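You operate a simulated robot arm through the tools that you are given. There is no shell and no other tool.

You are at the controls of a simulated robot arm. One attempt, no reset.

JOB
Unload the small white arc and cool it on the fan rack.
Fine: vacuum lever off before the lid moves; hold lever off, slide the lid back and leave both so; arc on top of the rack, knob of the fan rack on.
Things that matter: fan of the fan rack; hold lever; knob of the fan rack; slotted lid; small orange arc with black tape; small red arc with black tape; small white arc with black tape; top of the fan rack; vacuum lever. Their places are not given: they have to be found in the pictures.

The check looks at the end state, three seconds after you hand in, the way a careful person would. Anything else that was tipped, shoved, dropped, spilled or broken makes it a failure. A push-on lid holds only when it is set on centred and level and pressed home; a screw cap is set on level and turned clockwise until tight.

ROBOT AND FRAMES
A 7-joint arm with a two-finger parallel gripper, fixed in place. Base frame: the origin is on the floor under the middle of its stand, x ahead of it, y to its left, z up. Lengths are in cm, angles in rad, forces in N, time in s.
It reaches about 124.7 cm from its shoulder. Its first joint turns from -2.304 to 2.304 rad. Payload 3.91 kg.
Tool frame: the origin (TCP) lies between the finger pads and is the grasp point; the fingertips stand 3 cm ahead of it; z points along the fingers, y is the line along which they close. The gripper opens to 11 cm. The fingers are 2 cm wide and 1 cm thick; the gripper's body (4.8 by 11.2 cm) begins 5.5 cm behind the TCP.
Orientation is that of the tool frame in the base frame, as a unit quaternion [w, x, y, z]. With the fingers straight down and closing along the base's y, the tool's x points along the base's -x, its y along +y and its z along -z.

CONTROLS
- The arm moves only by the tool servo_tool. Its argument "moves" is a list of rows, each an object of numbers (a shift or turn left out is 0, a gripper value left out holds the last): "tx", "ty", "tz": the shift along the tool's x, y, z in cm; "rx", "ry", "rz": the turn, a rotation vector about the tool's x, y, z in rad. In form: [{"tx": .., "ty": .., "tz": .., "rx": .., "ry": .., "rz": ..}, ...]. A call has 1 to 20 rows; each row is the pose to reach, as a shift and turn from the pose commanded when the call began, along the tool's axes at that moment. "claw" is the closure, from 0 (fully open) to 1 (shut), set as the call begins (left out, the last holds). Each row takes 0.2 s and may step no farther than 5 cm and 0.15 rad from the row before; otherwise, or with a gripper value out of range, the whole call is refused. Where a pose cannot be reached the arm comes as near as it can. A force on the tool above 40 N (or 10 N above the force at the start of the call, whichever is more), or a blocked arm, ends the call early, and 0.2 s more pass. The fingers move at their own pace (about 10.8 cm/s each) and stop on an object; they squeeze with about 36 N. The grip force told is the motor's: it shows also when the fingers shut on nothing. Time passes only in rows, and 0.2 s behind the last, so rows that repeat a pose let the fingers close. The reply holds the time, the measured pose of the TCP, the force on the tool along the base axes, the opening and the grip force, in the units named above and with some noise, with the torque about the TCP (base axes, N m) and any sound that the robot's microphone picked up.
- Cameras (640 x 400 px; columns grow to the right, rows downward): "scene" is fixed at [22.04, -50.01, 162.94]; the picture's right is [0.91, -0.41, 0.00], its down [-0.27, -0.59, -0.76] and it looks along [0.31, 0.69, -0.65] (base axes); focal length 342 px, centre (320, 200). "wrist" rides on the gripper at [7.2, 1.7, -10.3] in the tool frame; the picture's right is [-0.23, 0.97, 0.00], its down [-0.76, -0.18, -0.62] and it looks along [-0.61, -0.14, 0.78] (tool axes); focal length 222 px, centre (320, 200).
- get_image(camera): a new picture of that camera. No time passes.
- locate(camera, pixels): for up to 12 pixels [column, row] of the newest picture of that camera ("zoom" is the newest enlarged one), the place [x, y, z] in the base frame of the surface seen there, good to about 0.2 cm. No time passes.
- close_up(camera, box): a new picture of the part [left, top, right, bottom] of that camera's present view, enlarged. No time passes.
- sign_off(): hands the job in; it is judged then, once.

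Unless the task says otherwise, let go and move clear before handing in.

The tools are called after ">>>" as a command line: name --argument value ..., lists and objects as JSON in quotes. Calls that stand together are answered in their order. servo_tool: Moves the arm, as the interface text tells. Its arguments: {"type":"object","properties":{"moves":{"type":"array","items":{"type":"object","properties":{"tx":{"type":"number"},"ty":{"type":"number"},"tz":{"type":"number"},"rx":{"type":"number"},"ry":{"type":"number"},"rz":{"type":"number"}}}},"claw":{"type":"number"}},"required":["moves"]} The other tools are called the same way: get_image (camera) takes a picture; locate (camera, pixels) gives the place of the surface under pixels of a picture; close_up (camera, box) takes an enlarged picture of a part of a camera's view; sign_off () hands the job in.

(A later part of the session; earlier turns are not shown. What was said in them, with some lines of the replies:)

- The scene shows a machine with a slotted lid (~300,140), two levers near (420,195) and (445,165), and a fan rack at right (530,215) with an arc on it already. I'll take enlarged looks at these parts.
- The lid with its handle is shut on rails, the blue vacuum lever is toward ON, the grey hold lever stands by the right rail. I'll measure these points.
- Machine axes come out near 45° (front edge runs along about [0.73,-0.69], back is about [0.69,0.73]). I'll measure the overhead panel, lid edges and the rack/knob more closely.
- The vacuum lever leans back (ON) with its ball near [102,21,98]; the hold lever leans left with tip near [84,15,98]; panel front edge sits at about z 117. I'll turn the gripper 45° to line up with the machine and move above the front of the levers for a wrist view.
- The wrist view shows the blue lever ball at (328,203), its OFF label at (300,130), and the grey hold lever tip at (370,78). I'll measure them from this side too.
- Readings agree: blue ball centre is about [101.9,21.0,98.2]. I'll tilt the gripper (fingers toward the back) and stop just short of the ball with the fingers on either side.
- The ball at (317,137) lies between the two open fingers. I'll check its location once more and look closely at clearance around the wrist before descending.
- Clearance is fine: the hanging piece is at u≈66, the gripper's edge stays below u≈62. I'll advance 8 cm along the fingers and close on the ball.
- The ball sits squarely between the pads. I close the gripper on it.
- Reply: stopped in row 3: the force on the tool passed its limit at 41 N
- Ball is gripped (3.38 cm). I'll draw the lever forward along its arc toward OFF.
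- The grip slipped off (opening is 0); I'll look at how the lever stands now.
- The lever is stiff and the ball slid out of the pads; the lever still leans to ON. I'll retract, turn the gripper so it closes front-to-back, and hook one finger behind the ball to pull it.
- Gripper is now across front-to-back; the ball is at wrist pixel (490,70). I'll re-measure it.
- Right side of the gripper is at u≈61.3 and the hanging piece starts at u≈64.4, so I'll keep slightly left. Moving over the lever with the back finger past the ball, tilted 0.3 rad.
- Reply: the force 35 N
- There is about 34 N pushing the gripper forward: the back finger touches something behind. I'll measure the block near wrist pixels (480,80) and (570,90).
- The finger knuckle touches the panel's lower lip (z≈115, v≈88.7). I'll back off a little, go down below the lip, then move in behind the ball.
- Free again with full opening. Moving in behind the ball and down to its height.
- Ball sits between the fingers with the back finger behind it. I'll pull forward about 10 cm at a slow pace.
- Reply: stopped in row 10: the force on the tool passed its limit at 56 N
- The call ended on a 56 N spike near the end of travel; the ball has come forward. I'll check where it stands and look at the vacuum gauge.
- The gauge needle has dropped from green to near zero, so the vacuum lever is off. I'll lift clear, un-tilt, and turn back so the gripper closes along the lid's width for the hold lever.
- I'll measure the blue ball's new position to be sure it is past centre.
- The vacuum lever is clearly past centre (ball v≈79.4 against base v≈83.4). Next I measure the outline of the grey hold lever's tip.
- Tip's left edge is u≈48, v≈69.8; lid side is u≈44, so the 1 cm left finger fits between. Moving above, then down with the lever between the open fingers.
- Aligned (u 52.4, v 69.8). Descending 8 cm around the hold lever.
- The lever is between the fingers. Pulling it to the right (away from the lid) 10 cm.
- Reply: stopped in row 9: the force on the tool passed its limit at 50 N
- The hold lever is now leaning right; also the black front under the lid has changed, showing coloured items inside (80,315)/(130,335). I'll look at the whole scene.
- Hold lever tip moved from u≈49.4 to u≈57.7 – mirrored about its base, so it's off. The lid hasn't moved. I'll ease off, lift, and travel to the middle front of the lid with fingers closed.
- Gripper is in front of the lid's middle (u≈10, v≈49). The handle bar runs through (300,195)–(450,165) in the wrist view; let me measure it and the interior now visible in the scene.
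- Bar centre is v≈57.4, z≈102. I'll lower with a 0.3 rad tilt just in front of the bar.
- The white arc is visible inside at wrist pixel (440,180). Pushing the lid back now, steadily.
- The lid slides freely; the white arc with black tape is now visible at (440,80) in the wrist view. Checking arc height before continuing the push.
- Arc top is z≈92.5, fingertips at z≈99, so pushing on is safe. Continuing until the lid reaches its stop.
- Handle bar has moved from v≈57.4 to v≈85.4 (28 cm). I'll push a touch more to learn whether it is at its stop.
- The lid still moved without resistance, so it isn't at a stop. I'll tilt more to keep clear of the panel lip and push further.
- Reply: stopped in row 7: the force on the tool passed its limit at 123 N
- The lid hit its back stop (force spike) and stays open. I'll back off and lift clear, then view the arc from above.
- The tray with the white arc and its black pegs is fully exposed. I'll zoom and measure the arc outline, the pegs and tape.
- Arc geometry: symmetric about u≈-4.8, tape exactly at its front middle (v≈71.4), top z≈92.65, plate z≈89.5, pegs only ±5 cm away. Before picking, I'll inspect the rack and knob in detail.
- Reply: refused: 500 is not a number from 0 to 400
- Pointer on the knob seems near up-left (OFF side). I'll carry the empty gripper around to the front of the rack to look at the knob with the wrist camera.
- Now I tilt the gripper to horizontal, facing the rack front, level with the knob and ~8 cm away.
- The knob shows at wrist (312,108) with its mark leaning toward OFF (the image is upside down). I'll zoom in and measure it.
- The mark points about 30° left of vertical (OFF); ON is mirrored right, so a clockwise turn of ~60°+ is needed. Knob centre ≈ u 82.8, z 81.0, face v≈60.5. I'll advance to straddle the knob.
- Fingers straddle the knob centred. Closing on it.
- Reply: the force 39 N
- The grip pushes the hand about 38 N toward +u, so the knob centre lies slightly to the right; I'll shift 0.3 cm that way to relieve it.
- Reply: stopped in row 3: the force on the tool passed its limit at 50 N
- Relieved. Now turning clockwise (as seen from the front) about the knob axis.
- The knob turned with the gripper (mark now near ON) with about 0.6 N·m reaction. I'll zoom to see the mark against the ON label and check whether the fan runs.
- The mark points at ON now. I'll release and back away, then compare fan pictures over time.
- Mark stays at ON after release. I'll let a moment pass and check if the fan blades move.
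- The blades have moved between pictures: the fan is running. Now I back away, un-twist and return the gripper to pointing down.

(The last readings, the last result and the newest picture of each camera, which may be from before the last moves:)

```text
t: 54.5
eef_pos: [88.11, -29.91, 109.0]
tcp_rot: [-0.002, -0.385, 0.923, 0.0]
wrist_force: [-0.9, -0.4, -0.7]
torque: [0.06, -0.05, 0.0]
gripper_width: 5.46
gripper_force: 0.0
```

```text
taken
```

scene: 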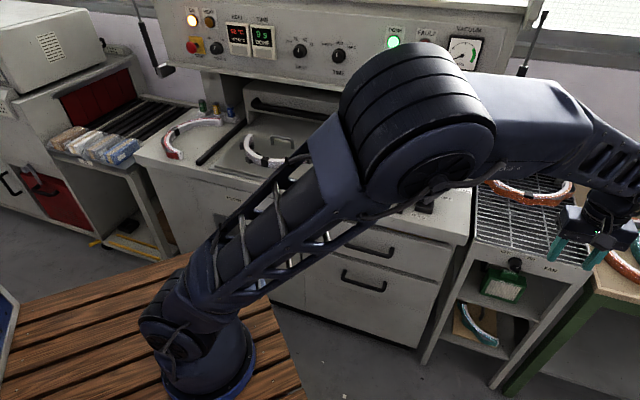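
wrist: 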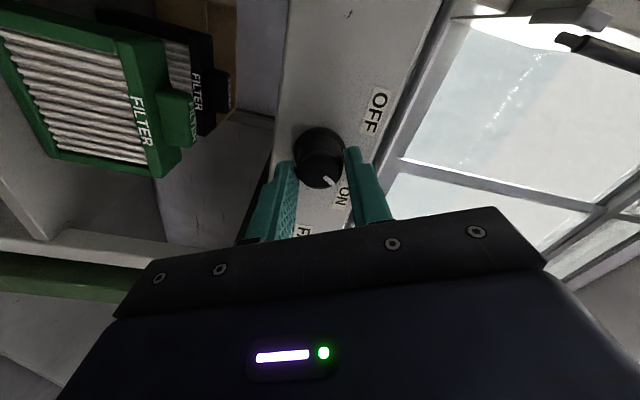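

Now a reach test above the rack's free front half with the grasp orientation (closing front-to-back).

>>> servo_tool --moves '[{"tx": -2.3, "ty": -0.3, "tz": 0.5, "rz": 0.13}, {"tx": -4.6, "ty": -0.6, "tz": 1, "rz": 0.26}, {"tx": -6.9, "ty": -0.9, "tz": 1.5, "rz": 0.39}, {"tx": -9.2, "ty": -1.2, "tz": 2, "rz": 0.52}, {"tx": -11.5, "ty": -1.5, "tz": 2.5, "rz": 0.65}, {"tx": -13.8, "ty": -1.8, "tz": 3, "rz": 0.78}, {"tx": -16.1, "ty": -2.1, "tz": 3.5, "rz": 0.91}, {"tx": -18.4, "ty": -2.4, "tz": 4, "rz": 1.04}, {"tx": -20.7, "ty": -2.7, "tz": 4.5, "rz": 1.17}, {"tx": -23, "ty": -3, "tz": 5, "rz": 1.3}, {"tx": -25.3, "ty": -3.3, "tz": 5.5, "rz": 1.43}, {"tx": -27.5, "ty": -3.5, "tz": 6, "rz": 1.5708}]'

>>> get_image --camera "scene"

>>> get_image --camera "wrist"

```text
t: 57.1
eef_pos: [109.74, -12.64, 103.02]
tcp_rot: [-0.002, 0.382, 0.924, -0.001]
wrist_force: [0.2, -0.9, 0.2]
torque: [-0.01, -0.01, 0.01]
gripper_width: 5.47
gripper_force: 0.0
```

```text
taken
```

scene: 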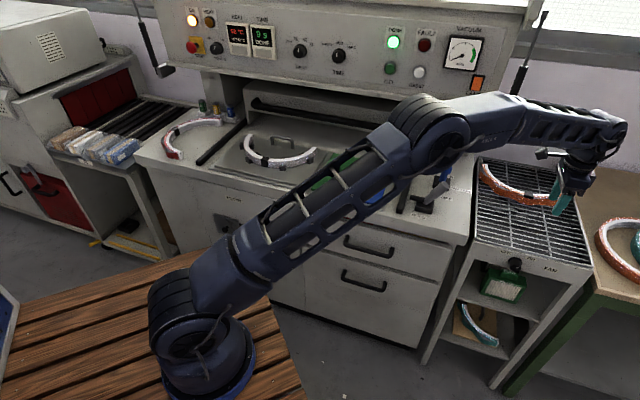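

```text
taken
```

wrist: 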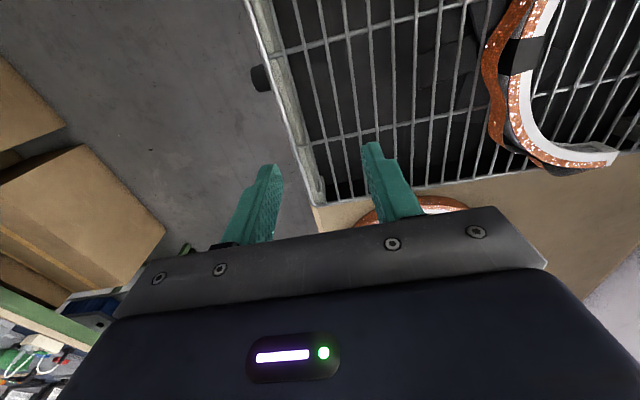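

Vertical reach over the rack works. I'll measure the grate edges and the orange arc from here.

>>> locate --camera "wrist" --pixels '[[255, 20], [300, 150], [316, 200], [410, 120], [435, 60], [360, 60], [490, 60], [520, 150], [610, 155], [450, 180], [530, 60], [340, 195]]'

>>> close_up --camera "scene" --box '[460, 140, 610, 290]'

>>> locate --camera "scene" --pixels '[[478, 162], [474, 243], [480, 190], [590, 264], [478, 215], [500, 252], [530, 256], [560, 261], [484, 180], [535, 205], [515, 200], [490, 183]]'

```text
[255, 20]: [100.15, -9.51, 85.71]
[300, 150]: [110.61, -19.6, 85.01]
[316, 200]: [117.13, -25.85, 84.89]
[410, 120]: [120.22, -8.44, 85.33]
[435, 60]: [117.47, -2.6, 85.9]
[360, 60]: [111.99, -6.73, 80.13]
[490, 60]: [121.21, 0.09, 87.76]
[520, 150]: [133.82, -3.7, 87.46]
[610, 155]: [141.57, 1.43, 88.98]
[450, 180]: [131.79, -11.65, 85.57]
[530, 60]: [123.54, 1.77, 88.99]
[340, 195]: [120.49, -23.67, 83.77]
```

```text
2.67 times, centred on (535, 215) of scene
```

zoom: 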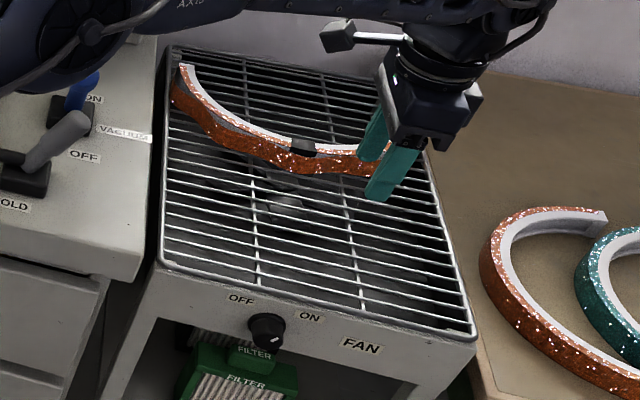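

```text
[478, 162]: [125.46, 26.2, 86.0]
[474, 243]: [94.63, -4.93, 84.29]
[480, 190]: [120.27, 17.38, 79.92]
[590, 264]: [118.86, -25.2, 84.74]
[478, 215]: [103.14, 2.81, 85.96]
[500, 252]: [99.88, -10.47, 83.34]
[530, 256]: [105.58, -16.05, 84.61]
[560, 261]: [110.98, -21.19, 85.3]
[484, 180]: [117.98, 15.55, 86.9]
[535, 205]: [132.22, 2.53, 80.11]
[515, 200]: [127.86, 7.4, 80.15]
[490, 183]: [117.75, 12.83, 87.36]
```

Grate spans u 71–101.7, v 63.5–107, z≈86; the orange arc's front is at v≈85.5. Plan: white arc centred at u≈86.3 with its front at v≈68.7. Returning to the tray at safe height.

>>> servo_tool --moves '[{"tx": 2, "tz": -3}, {"tx": 6.5, "tz": -5}, {"tx": 11, "tz": -6}, {"tx": 15.5, "tz": -6}, {"tx": 20, "tz": -6}, {"tx": 24.5, "tz": -6}, {"tx": 29, "tz": -6}, {"tx": 33.5, "tz": -6}, {"tx": 38, "tz": -6}, {"tx": 42.5, "tz": -6}, {"tx": 47, "tz": -6}, {"tx": 51.5, "tz": -6}, {"tx": 56, "tz": -6}, {"tx": 60.5, "tz": -6}, {"tx": 65, "tz": -6}, {"tx": 69.5, "tz": -6}, {"tx": 74, "tz": -6}, {"tx": 78.5, "tz": -6}, {"tx": 83, "tz": -6}, {"tx": 87.5, "ty": 2, "tz": -6}]' --claw 0.5

>>> get_image --camera "wrist"

>>> get_image --camera "scene"

```text
t: 61.3
eef_pos: [48.99, 50.0, 109.5]
tcp_rot: [-0.002, 0.381, 0.925, -0.001]
wrist_force: [0.1, -0.8, -0.9]
torque: [0.05, 0.03, -0.04]
gripper_width: 5.5
gripper_force: 0.0
```

```text
taken
```

wrist: 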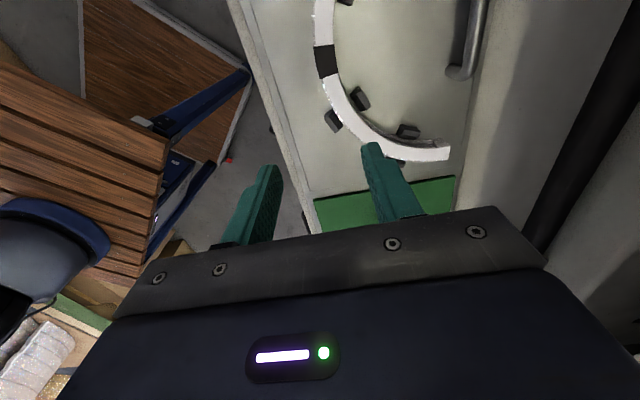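

```text
taken
```

scene: 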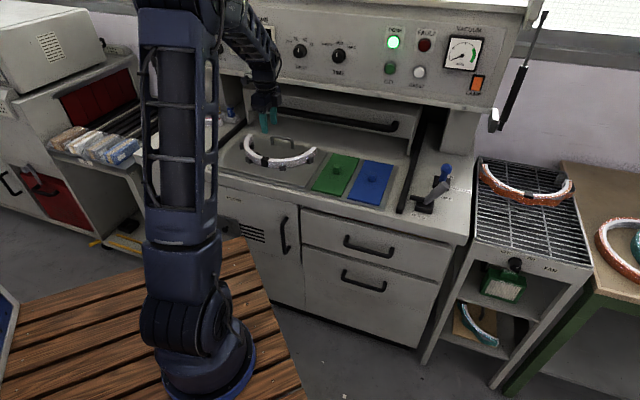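

I'll re-measure the tape and strip edges from here.

>>> close_up --camera "wrist" --box '[290, 0, 470, 180]'

>>> locate --camera "zoom" --pixels '[[105, 130], [130, 130], [150, 130], [92, 130], [170, 130], [125, 100], [140, 165], [110, 60], [130, 60], [150, 55], [300, 390], [130, 15]]'

```text
2.22 times, centred on (380, 90) of wrist
```

zoom: 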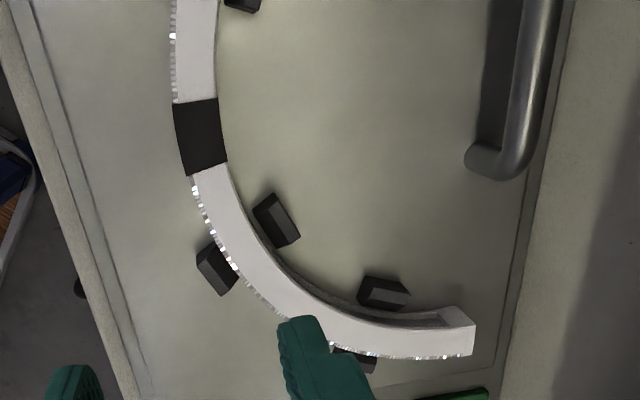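

```text
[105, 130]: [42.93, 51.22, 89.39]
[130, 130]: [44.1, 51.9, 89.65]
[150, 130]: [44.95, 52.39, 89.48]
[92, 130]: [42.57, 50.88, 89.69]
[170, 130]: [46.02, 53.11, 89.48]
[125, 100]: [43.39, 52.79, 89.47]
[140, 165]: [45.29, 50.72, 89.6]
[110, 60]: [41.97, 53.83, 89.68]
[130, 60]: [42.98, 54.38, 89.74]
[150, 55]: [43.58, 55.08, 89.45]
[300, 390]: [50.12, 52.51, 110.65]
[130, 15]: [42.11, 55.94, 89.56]
```

>>> locate --camera "zoom" --pixels '[[200, 137], [182, 140], [219, 135], [195, 105], [205, 168], [195, 50], [178, 50], [213, 50], [230, 220], [235, 137], [270, 220], [215, 265]]'

```text
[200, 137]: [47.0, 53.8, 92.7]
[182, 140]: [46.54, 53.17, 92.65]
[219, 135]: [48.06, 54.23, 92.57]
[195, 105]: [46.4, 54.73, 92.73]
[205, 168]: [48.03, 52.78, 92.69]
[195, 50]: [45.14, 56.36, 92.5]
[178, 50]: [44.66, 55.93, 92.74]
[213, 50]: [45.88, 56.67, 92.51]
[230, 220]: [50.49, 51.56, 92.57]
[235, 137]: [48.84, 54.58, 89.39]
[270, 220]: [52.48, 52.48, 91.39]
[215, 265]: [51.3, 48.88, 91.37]
```

Tape centre is u≈-4.8, v≈71.35, strip width ~2 cm, top z≈92.65. Descending over it in two steps.

>>> servo_tool --moves '[{"tx": 2, "ty": 0.7, "tz": 3}, {"tx": 4.05, "ty": 1.35, "tz": 7}, {"tx": 4.05, "ty": 1.35, "tz": 11}, {"tx": 4.05, "ty": 1.35, "tz": 13}]'

>>> get_image --camera "wrist"

>>> close_up --camera "scene" --box '[210, 80, 370, 210]'

```text
t: 62.3
eef_pos: [46.88, 54.0, 96.36]
tcp_rot: [-0.002, 0.38, 0.925, -0.001]
wrist_force: [-0.4, 0.8, 0.2]
torque: [0.01, 0.04, 0.0]
gripper_width: 5.47
gripper_force: 0.0
```

```text
taken
```

wrist: 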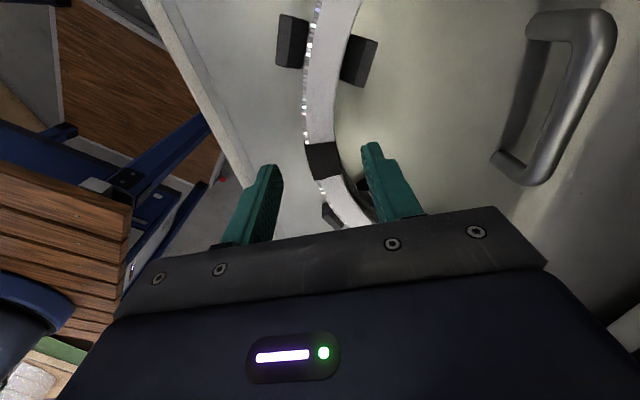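

```text
3.08 times, centred on (290, 145) of scene
```

zoom: 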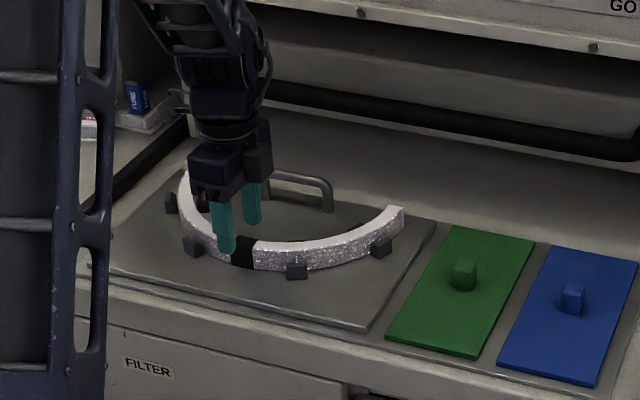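

Aligned over the tape. Lowering the last 3.4 cm (tips just above the plate) and then closing.

>>> servo_tool --moves '[{"tx": -0.2, "tz": 1.5}, {"tx": -0.2, "tz": 2.8}, {"tx": -0.2, "tz": 3.4}, {"tx": -0.2, "tz": 3.4}]'

>>> get_image --camera "wrist"

```text
t: 63.3
eef_pos: [47.07, 53.89, 92.77]
tcp_rot: [-0.002, 0.381, 0.925, -0.001]
wrist_force: [-0.2, 0.7, -0.1]
torque: [0.01, -0.03, -0.01]
gripper_width: 5.51
gripper_force: 0.0
```

```text
taken
```

wrist: 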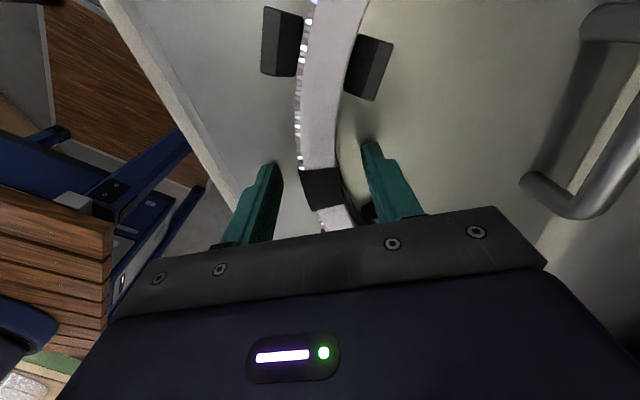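

Fingers straddle the taped part. Closing.

>>> servo_tool --moves '[{"tz": 0}, {"tz": 0}, {"tz": 0}]' --claw 1

>>> get_image --camera "wrist"

```text
t: 64.1
eef_pos: [47.04, 53.92, 92.65]
tcp_rot: [-0.002, 0.381, 0.925, -0.002]
wrist_force: [0.5, -1.0, 0.6]
torque: [0.21, -0.15, -0.16]
gripper_width: 2.1
gripper_force: 35.9
```

```text
taken
```

wrist: 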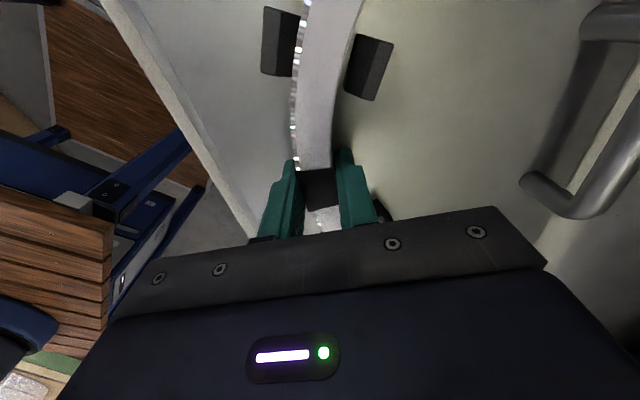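

Gripped (2.1 cm, 36 N). Lifting straight up slowly.

>>> servo_tool --moves '[{"tz": -0.8}, {"tz": -1.8}, {"tz": -3}, {"tz": -4.5}, {"tz": -6}]'

>>> get_image --camera "wrist"

>>> close_up --camera "scene" --box '[210, 80, 370, 210]'

```text
t: 65.3
eef_pos: [47.0, 53.94, 98.66]
tcp_rot: [-0.003, 0.38, 0.925, -0.001]
wrist_force: [0.1, 0.4, -1.6]
torque: [-0.02, 0.09, -0.01]
gripper_width: 2.1
gripper_force: 36.2
```

```text
taken
```

wrist: 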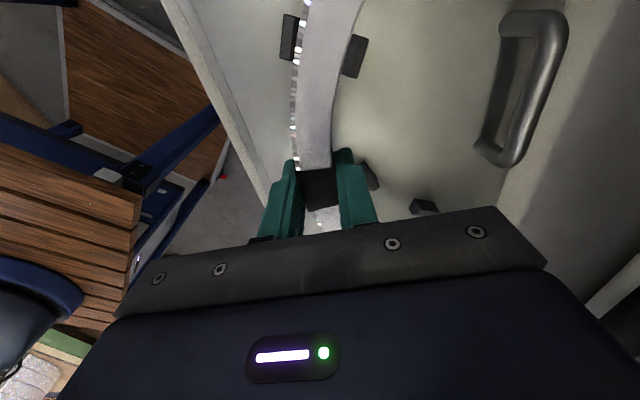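

```text
3.08 times, centred on (290, 145) of scene
```

zoom: 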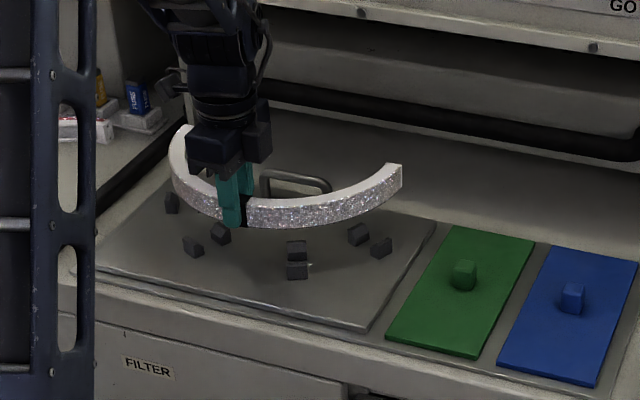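

The arc is lifted cleanly and level (about 1.6 N). Moving forward and up, clear of the lid and levers.

>>> servo_tool --moves '[{"ty": -0.5, "tz": -1.5}, {"ty": -2, "tz": -3.5}, {"ty": -4, "tz": -6}, {"ty": -6.5, "tz": -8}, {"ty": -9, "tz": -9.5}, {"ty": -11, "tz": -10.5}]'

>>> servo_tool --moves '[{"tx": -1.5}, {"tx": -4}, {"tx": -7}, {"tx": -10.2}, {"tx": -13.5}, {"tx": -16.8}, {"tx": -20.1}, {"tx": -23.4}, {"tx": -26.7}, {"tx": -30}, {"tx": -33.3}, {"tx": -36.6}, {"tx": -39.9}, {"tx": -43.2}, {"tx": -46.5}, {"tx": -49.5}, {"tx": -52}, {"tx": -53.5}, {"tx": -54}]'

>>> get_image --camera "scene"

>>> get_image --camera "wrist"

```text
t: 66.7
eef_pos: [39.46, 46.22, 109.26]
tcp_rot: [-0.002, 0.38, 0.925, -0.002]
wrist_force: [0.4, 0.5, -2.4]
torque: [-0.1, 0.08, -0.01]
gripper_width: 2.08
gripper_force: 36.6
```

```text
t: 70.7
eef_pos: [77.56, 8.07, 109.13]
tcp_rot: [-0.002, 0.38, 0.925, -0.002]
wrist_force: [-0.8, -0.4, -2.8]
torque: [-0.07, 0.07, 0.03]
gripper_width: 2.1
gripper_force: 35.8
```

```text
taken
```

scene: 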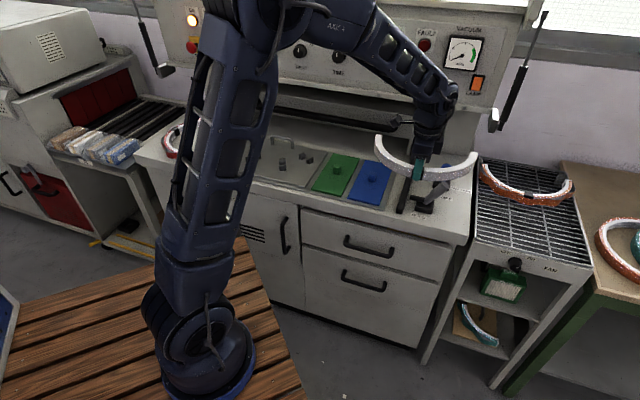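

```text
taken
```

wrist: 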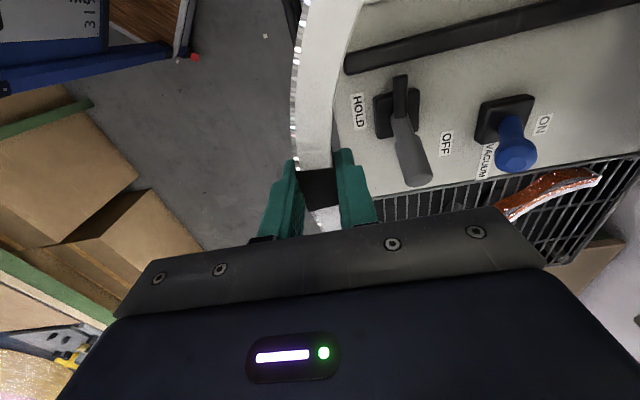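

The arc is stable in the gripper. Continuing to above the rack.

>>> servo_tool --moves '[{"tx": -1.5}, {"tx": -4}, {"tx": -7}, {"tx": -10.2}, {"tx": -13.5}, {"tx": -16.8}, {"tx": -20.1}, {"tx": -23.4}, {"tx": -26.7, "ty": 1}, {"tx": -30, "ty": 2.5}, {"tx": -33, "ty": 4.5}, {"tx": -35, "ty": 6.3, "tz": 1}, {"tx": -36.5, "ty": 7.5, "tz": 3}, {"tx": -37.2, "ty": 8.2, "tz": 5}, {"tx": -37.2, "ty": 8.2, "tz": 7}]'

>>> get_image --camera "scene"

>>> get_image --camera "wrist"

>>> close_up --camera "scene" --box '[440, 110, 620, 280]'

```text
t: 73.9
eef_pos: [109.91, -12.3, 102.01]
tcp_rot: [-0.001, 0.38, 0.925, -0.001]
wrist_force: [0.0, -0.1, -1.5]
torque: [-0.07, 0.07, 0.03]
gripper_width: 2.07
gripper_force: 35.9
```

```text
taken
```

scene: 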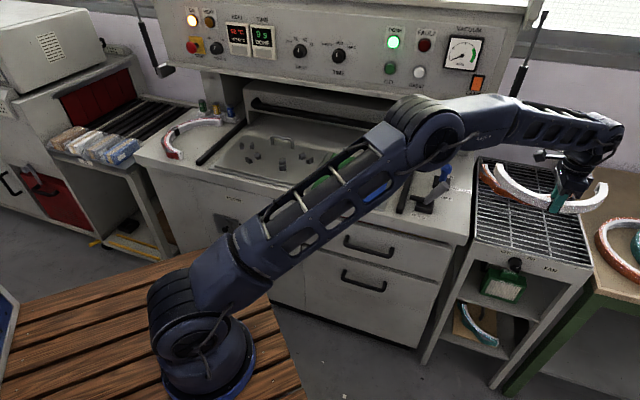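

```text
taken
```

wrist: 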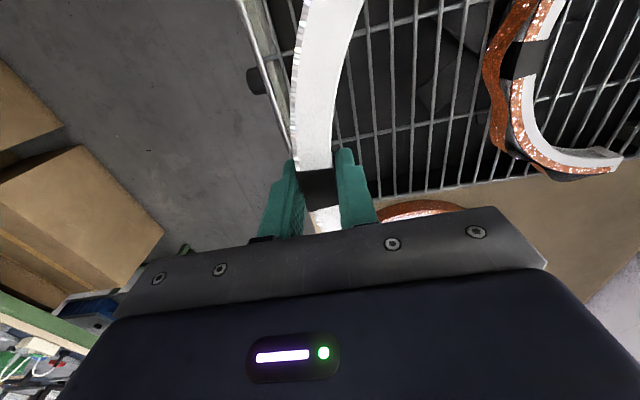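

```text
2.35 times, centred on (530, 195) of scene
```

zoom: 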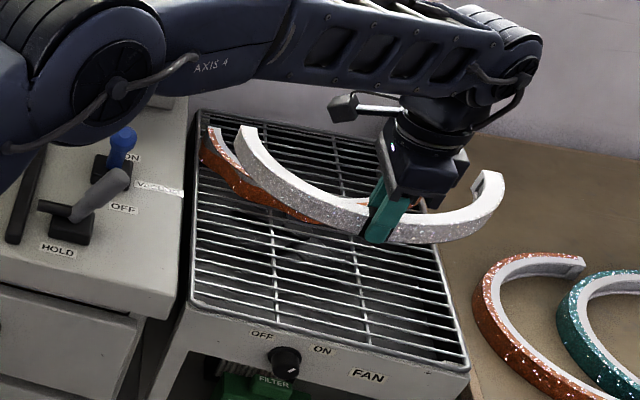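

The arc hangs over the rack's free front half (u≈86.4, v≈69). Lowering to just above the grate.

>>> servo_tool --moves '[{"tz": 2}, {"tz": 4.5}, {"tz": 7}, {"tz": 9}, {"tz": 10.5}, {"tz": 11.5}, {"tz": 12}]'

>>> get_image --camera "wrist"

>>> close_up --camera "scene" --box '[440, 110, 620, 280]'

```text
t: 75.5
eef_pos: [109.76, -12.23, 90.12]
tcp_rot: [-0.002, 0.38, 0.925, -0.002]
wrist_force: [0.2, 0.7, -2.0]
torque: [-0.05, 0.07, 0.0]
gripper_width: 2.07
gripper_force: 35.6
```

```text
taken
```

wrist: 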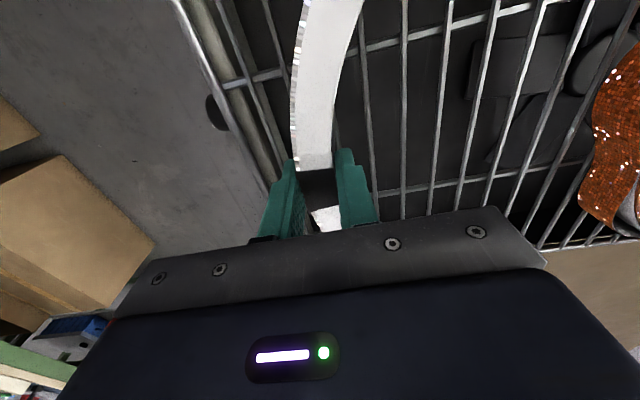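

```text
2.35 times, centred on (530, 195) of scene
```

zoom: 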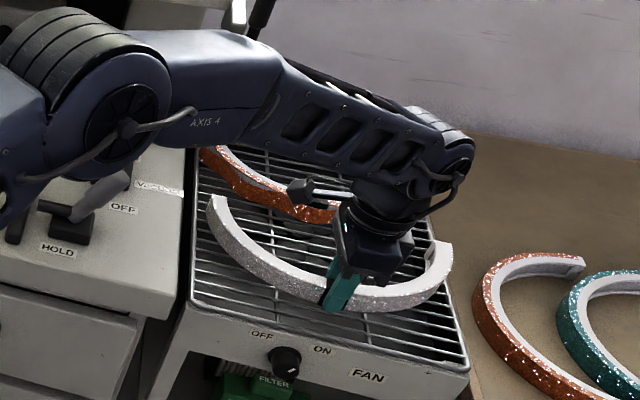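

Arc is about 1 cm over the bars. Lowering gently in small steps.

>>> servo_tool --moves '[{"tz": 0.3}, {"tz": 0.5}, {"tz": 0.7}, {"tz": 0.85}]'

```text
t: 76.5
eef_pos: [109.97, -12.22, 89.18]
tcp_rot: [-0.001, 0.381, 0.925, -0.002]
wrist_force: [0.2, -0.5, -0.2]
torque: [-0.1, -0.13, -0.03]
gripper_width: 2.08
gripper_force: 35.8
```

The weight has gone off the tool (-2 → -0.2 N): the arc is touching the bars. A hair lower, then I'll check.

>>> servo_tool --moves '[{"tz": 0.08}, {"tz": 0.15}]'

>>> close_up --camera "scene" --box '[470, 160, 590, 260]'

>>> get_image --camera "wrist"

```text
t: 77.1
eef_pos: [110.01, -12.26, 89.04]
tcp_rot: [-0.001, 0.38, 0.925, -0.001]
wrist_force: [-1.5, -0.8, 4.0]
torque: [0.42, 0.04, 0.04]
gripper_width: 2.08
gripper_force: 36.3
```

```text
4.00 times, centred on (530, 210) of scene
```

zoom: 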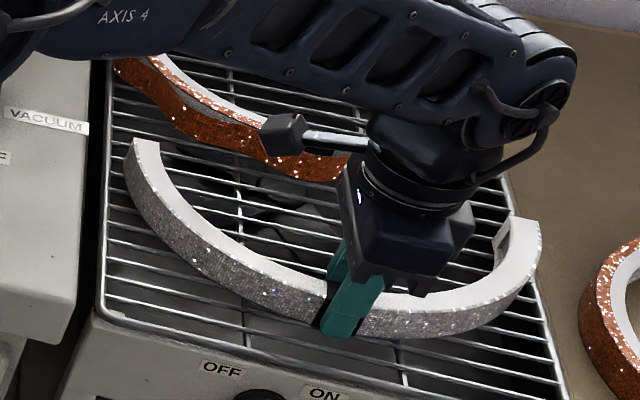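

```text
taken
```

wrist: 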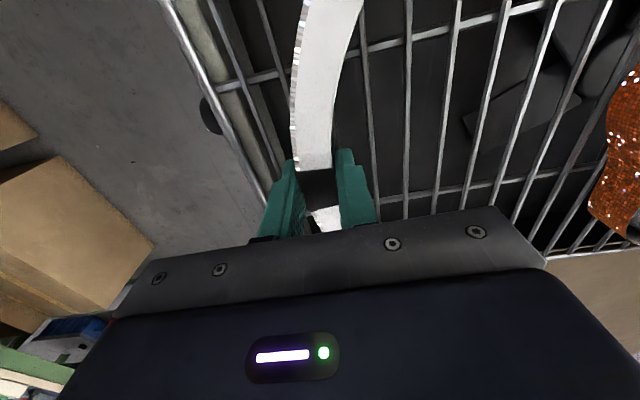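

Light contact (4 N). Before releasing I'll check where the arc's two ends lie relative to the grate edges.

>>> locate --camera "zoom" --pixels '[[145, 145], [130, 160], [125, 190], [528, 225], [540, 250], [538, 262], [505, 320], [110, 250], [550, 340], [515, 205], [106, 180], [545, 320]]'

```text
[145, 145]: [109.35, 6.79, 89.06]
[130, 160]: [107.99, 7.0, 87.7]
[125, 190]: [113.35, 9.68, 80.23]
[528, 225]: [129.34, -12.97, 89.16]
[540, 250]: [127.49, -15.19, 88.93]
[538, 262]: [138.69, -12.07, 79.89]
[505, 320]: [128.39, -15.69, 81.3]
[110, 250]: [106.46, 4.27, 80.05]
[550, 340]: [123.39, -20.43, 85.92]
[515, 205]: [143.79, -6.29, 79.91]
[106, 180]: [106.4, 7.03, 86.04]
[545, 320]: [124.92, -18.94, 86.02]
```

Both ends lie on the grate (u 71.4–101.2 within 70.3–101.7) and the arc is level. I'll rise 0.12 cm so the tips don't rub the bars, then open.

>>> servo_tool --moves '[{"tz": -0.12}, {"tz": -0.12}]'

>>> servo_tool --moves '[{"tz": 0}, {"tz": 0}]' --claw 0.55

>>> get_image --camera "wrist"

>>> close_up --camera "scene" --box '[470, 160, 590, 260]'

```text
t: 77.7
eef_pos: [109.89, -12.09, 89.05]
tcp_rot: [-0.002, 0.38, 0.925, -0.002]
wrist_force: [0.5, -0.4, -1.1]
torque: [-0.06, -0.34, -0.09]
gripper_width: 2.08
gripper_force: 36.6
```

```text
t: 78.3
eef_pos: [109.9, -12.25, 89.12]
tcp_rot: [-0.002, 0.38, 0.925, -0.002]
wrist_force: [0.3, 1.0, 0.5]
torque: [0.02, -0.01, -0.03]
gripper_width: 4.96
gripper_force: 0.0
```

```text
taken
```

wrist: 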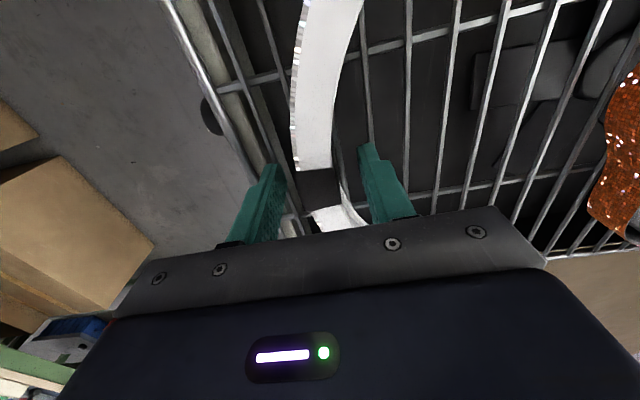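

```text
4.00 times, centred on (530, 210) of scene
```

zoom: 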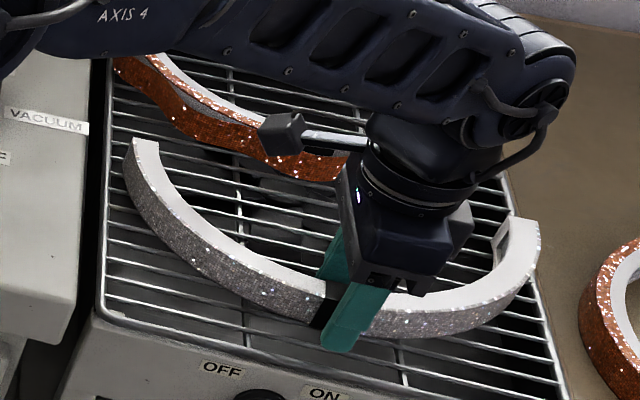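

The arc is released and hasn't moved. Lifting straight up, clear of it.

>>> servo_tool --moves '[{"tz": -1}, {"tz": -3}, {"tz": -6}, {"tz": -10}, {"tz": -14}, {"tz": -18}]'

>>> servo_tool --moves '[{"ty": -4}, {"ty": -8.5}, {"ty": -13}, {"ty": -17.5}, {"tx": 4, "ty": -19}, {"tx": 8, "ty": -21}, {"tx": 12, "ty": -23}, {"tx": 16, "ty": -25}, {"tx": 20, "ty": -27}, {"tx": 24, "ty": -29}, {"tx": 28, "ty": -30}, {"tx": 32, "ty": -30}, {"tx": 36, "ty": -30}]'

>>> get_image --camera "scene"

>>> close_up --camera "scene" --box '[450, 130, 610, 290]'

```text
t: 79.7
eef_pos: [109.78, -11.95, 107.08]
tcp_rot: [-0.002, 0.382, 0.924, -0.001]
wrist_force: [-0.2, 0.3, -0.7]
torque: [-0.01, 0.0, 0.02]
gripper_width: 4.95
gripper_force: 0.0
```

```text
t: 82.5
eef_pos: [63.14, -8.23, 107.16]
tcp_rot: [-0.003, 0.381, 0.925, -0.003]
wrist_force: [0.6, -0.7, -0.3]
torque: [0.05, 0.0, 0.01]
gripper_width: 4.92
gripper_force: 0.0
```

```text
taken
```

scene: 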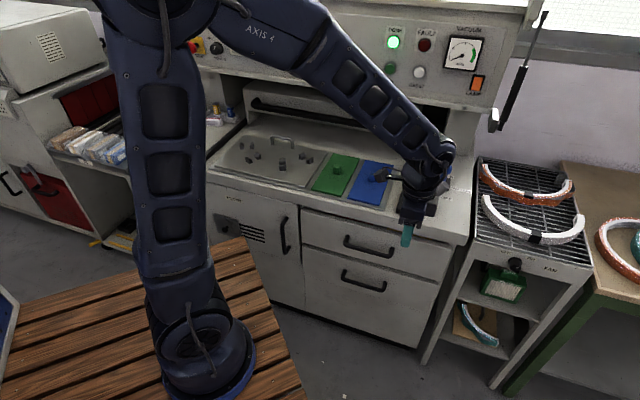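

```text
2.50 times, centred on (530, 210) of scene
```

zoom: 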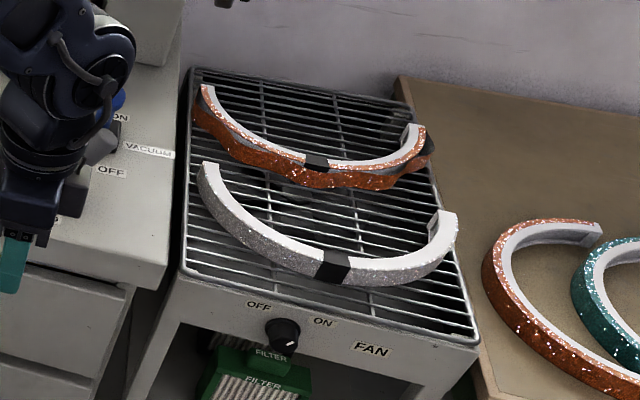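

The white arc rests on the rack beside the orange one. I'll zoom at its right end to be sure it isn't overhanging, and move the arm further away for a full check.

>>> close_up --camera "scene" --box '[540, 170, 600, 270]'

>>> locate --camera "zoom" --pixels '[[345, 190], [395, 190], [400, 210], [385, 260], [395, 230], [330, 290], [400, 290], [420, 340], [405, 270], [390, 245], [320, 175], [350, 255]]'

>>> servo_tool --moves '[{"tz": -4}, {"tz": -8, "ty": -4}, {"tz": -12, "ty": -8}, {"tz": -15, "ty": -12}, {"tz": -18, "ty": -16}, {"tz": -18, "ty": -20}]'

>>> get_image --camera "scene"

```text
4.00 times, centred on (570, 220) of scene
```

zoom: 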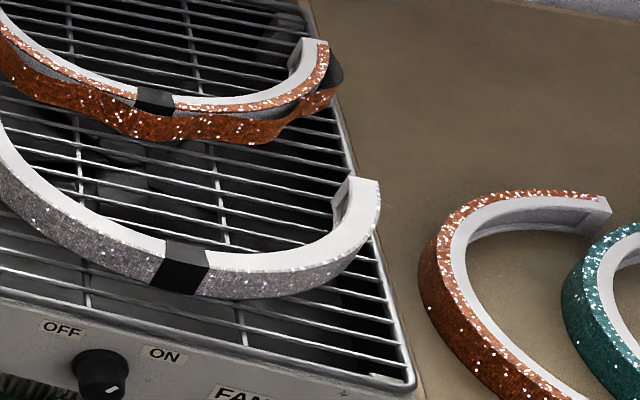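

```text
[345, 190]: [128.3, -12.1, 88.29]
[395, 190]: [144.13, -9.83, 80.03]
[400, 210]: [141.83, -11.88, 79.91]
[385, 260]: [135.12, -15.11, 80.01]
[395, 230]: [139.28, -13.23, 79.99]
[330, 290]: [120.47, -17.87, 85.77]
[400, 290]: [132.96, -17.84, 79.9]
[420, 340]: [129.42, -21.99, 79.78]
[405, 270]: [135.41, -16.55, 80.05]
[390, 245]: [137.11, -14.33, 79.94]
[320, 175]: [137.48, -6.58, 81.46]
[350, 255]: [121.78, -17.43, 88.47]
```

```text
refused: row 2 steps farther than a row can; nothing moved
```

```text
taken
```

scene: 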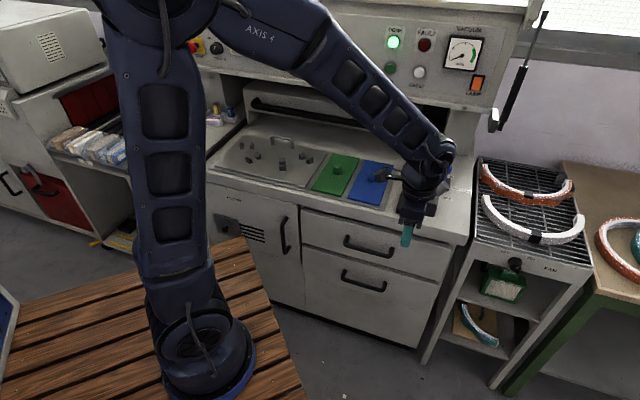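

>>> close_up --camera "scene" --box '[560, 200, 600, 240]'

>>> locate --camera "zoom" --pixels '[[200, 160], [230, 150], [245, 180], [240, 230], [250, 200], [230, 260], [270, 260], [290, 320], [280, 290], [200, 130], [260, 230]]'

>>> servo_tool --moves '[{"tz": -4}, {"tz": -7, "ty": -3}, {"tz": -10, "ty": -6}, {"tz": -13, "ty": -9}, {"tz": -16, "ty": -12}, {"tz": -18, "ty": -16}, {"tz": -18, "ty": -20}]'

>>> get_image --camera "scene"

```text
10.00 times, centred on (580, 220) of scene
```

zoom: 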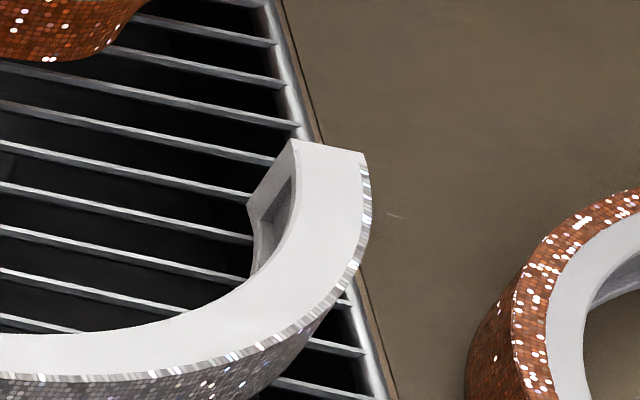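

```text
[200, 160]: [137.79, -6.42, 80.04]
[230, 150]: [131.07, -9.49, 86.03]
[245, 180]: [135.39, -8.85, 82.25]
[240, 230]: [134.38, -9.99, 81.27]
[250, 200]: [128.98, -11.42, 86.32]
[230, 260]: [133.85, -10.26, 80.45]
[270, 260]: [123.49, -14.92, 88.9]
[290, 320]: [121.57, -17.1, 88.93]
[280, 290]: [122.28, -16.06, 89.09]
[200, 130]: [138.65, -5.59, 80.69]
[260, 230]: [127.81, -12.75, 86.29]
```

```text
t: 84.1
eef_pos: [49.64, -22.48, 125.39]
tcp_rot: [-0.002, 0.38, 0.925, -0.001]
wrist_force: [0.0, -1.3, 0.5]
torque: [-0.02, 0.07, -0.03]
gripper_width: 4.97
gripper_force: 0.0
```

```text
taken
```

scene: 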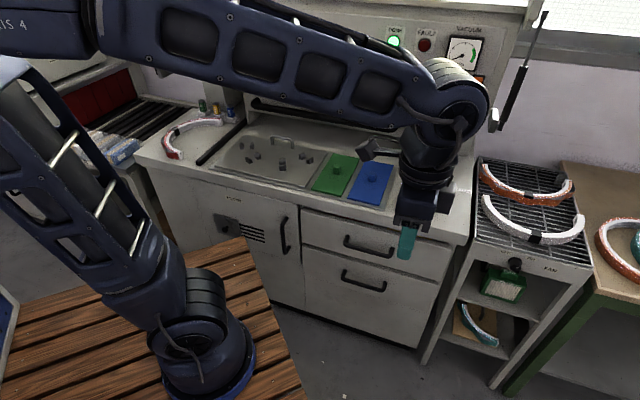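

>>> locate --camera "zoom" --pixels '[[345, 165], [360, 180], [364, 160], [300, 150], [362, 215], [340, 270], [350, 310], [385, 395], [290, 70], [300, 115], [330, 200], [310, 145]]'

>>> close_up --camera "scene" --box '[470, 170, 530, 230]'

>>> locate --camera "zoom" --pixels '[[140, 260], [150, 270], [180, 262], [135, 290], [110, 300], [105, 250], [125, 150], [200, 300], [145, 330]]'

```text
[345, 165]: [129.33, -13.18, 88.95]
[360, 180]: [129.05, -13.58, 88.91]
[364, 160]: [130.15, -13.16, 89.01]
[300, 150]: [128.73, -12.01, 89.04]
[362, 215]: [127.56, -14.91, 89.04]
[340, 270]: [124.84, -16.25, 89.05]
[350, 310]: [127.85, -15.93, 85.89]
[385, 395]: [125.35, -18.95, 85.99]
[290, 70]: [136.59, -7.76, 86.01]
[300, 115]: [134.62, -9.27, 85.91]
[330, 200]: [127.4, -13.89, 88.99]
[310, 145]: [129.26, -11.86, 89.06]
```

```text
6.67 times, centred on (500, 200) of scene
```

zoom: 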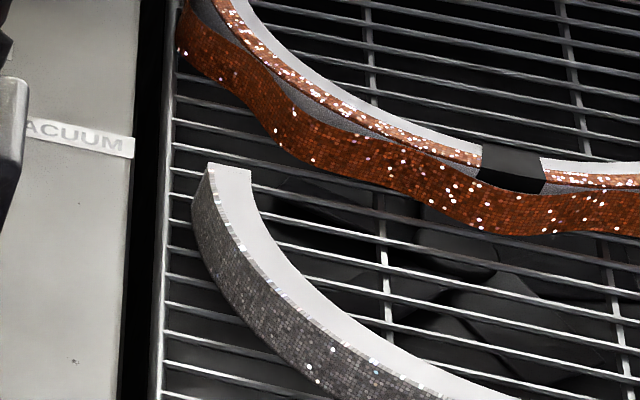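

```text
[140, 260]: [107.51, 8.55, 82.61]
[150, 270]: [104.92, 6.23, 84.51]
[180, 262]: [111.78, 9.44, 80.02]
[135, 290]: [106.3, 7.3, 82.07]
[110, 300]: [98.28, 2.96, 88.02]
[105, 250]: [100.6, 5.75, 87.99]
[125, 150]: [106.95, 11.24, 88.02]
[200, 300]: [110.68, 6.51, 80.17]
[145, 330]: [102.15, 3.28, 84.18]
```

The right end's outer edge is u≈101.3 with the frame at ≈101.9, left end has ~1 cm spare, so the arc is fully on the rack. The arm hides the levers; I'll shift it left to verify them.

>>> servo_tool --moves '[{"tx": 4}, {"tx": 8}, {"tx": 12}, {"tx": 16}, {"tx": 20}, {"tx": 24}]'

>>> get_image --camera "scene"

>>> close_up --camera "scene" --box '[380, 100, 500, 220]'

>>> close_up --camera "scene" --box '[470, 150, 600, 290]'

```text
t: 85.5
eef_pos: [32.4, -5.42, 125.76]
tcp_rot: [-0.003, 0.38, 0.925, -0.002]
wrist_force: [0.4, -0.4, -0.1]
torque: [0.03, 0.04, 0.03]
gripper_width: 4.97
gripper_force: 0.0
```

```text
taken
```

scene: 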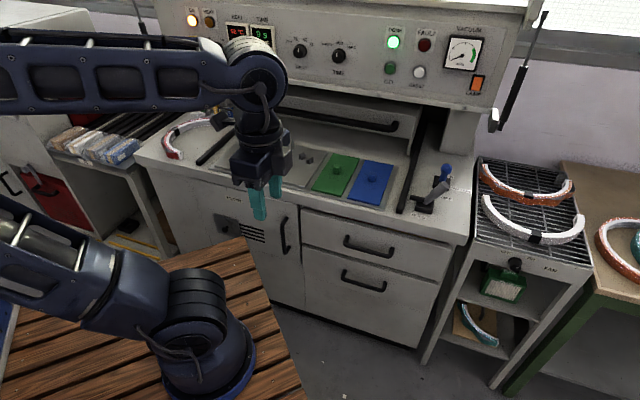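

```text
3.33 times, centred on (440, 160) of scene
```

zoom: 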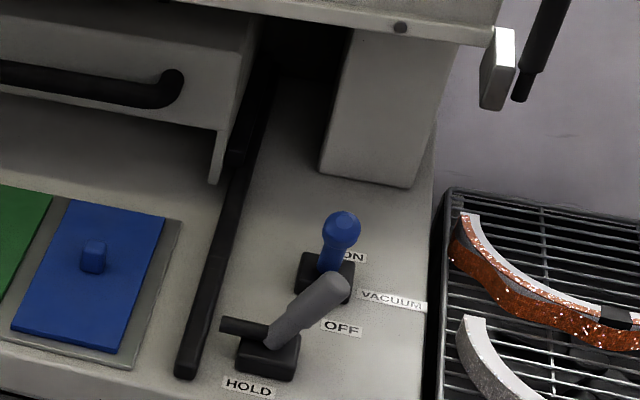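

```text
2.86 times, centred on (535, 220) of scene
```

zoom: 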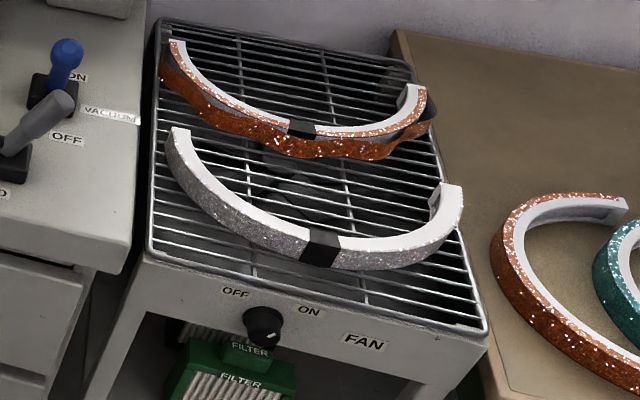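

Lid is back, hold lever leans right, knob at ON, arcs in place. A last numerical check on the levers, lid and knob.

>>> close_up --camera "scene" --box '[380, 100, 500, 220]'

>>> locate --camera "zoom" --pixels '[[342, 225], [332, 258], [326, 275], [335, 285], [290, 325], [265, 345], [172, 85], [225, 165]]'

>>> close_up --camera "scene" --box '[490, 235, 550, 285]'

>>> close_up --camera "scene" --box '[130, 80, 440, 230]'

```text
3.33 times, centred on (440, 160) of scene
```

zoom: 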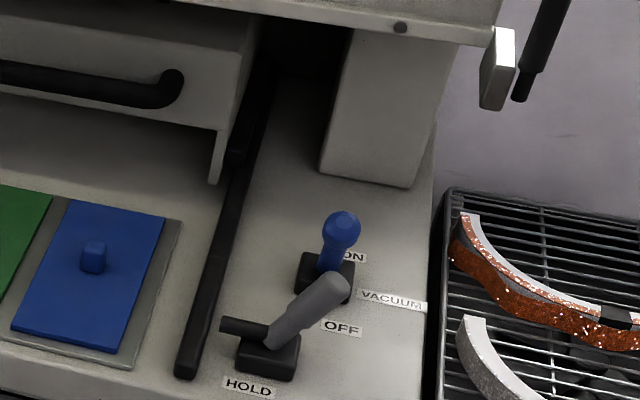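

```text
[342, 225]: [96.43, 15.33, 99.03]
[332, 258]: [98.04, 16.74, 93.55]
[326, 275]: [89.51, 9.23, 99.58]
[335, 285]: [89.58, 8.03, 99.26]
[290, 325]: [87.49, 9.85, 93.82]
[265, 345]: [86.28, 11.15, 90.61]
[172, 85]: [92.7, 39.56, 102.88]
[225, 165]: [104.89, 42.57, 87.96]
```

```text
8.00 times, centred on (520, 260) of scene
```

zoom: 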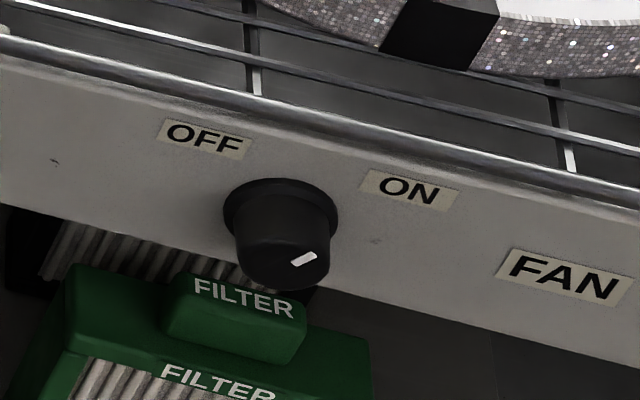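

```text
2.06 times, centred on (285, 155) of scene
```

zoom: 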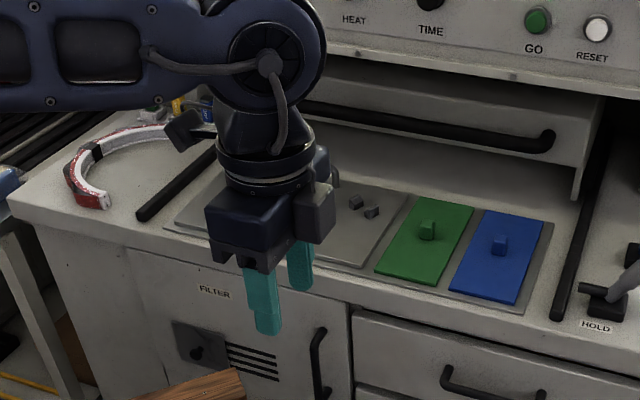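

Everything reads as wanted: vacuum lever forward (OFF, gauge near zero), hold lever leaning right (off), lid at its back stop, the white arc flat on the rack, the knob at ON with the fan turning, and the red and orange arcs untouched. The gripper is empty and clear, so I hand in.

>>> sign_off

```text
The job is handed in.
```

The small white arc is now resting on top of the fan rack, in front of the orange one, and the job is handed in.

- **Vacuum lever:** it was pulled to OFF before the lid moved. The gauge dropped from green to near zero.
- **Hold lever:** it was pulled to the right, away from the lid, and left there. I took this as off because it sits at the mirror image of its start position.
- **Lid:** it was pushed back until it hit its stop and left there.
- **Arc:** it lies level on the bars, with both ends inside the rack's frame. The right end has about half a centimetre to spare and the left about one.
- **Fan:** the knob is at ON, and the blades had moved between two pictures.

Along the way, my first grip slipped off the vacuum lever, so I hooked it from behind instead. One finger also pressed the lower edge of the control panel with about 34 N. The lid met its stop with a brief 123 N spike. I saw no damage in the pictures afterwards. The orange and red arcs look undisturbed, and the gripper is empty and clear.
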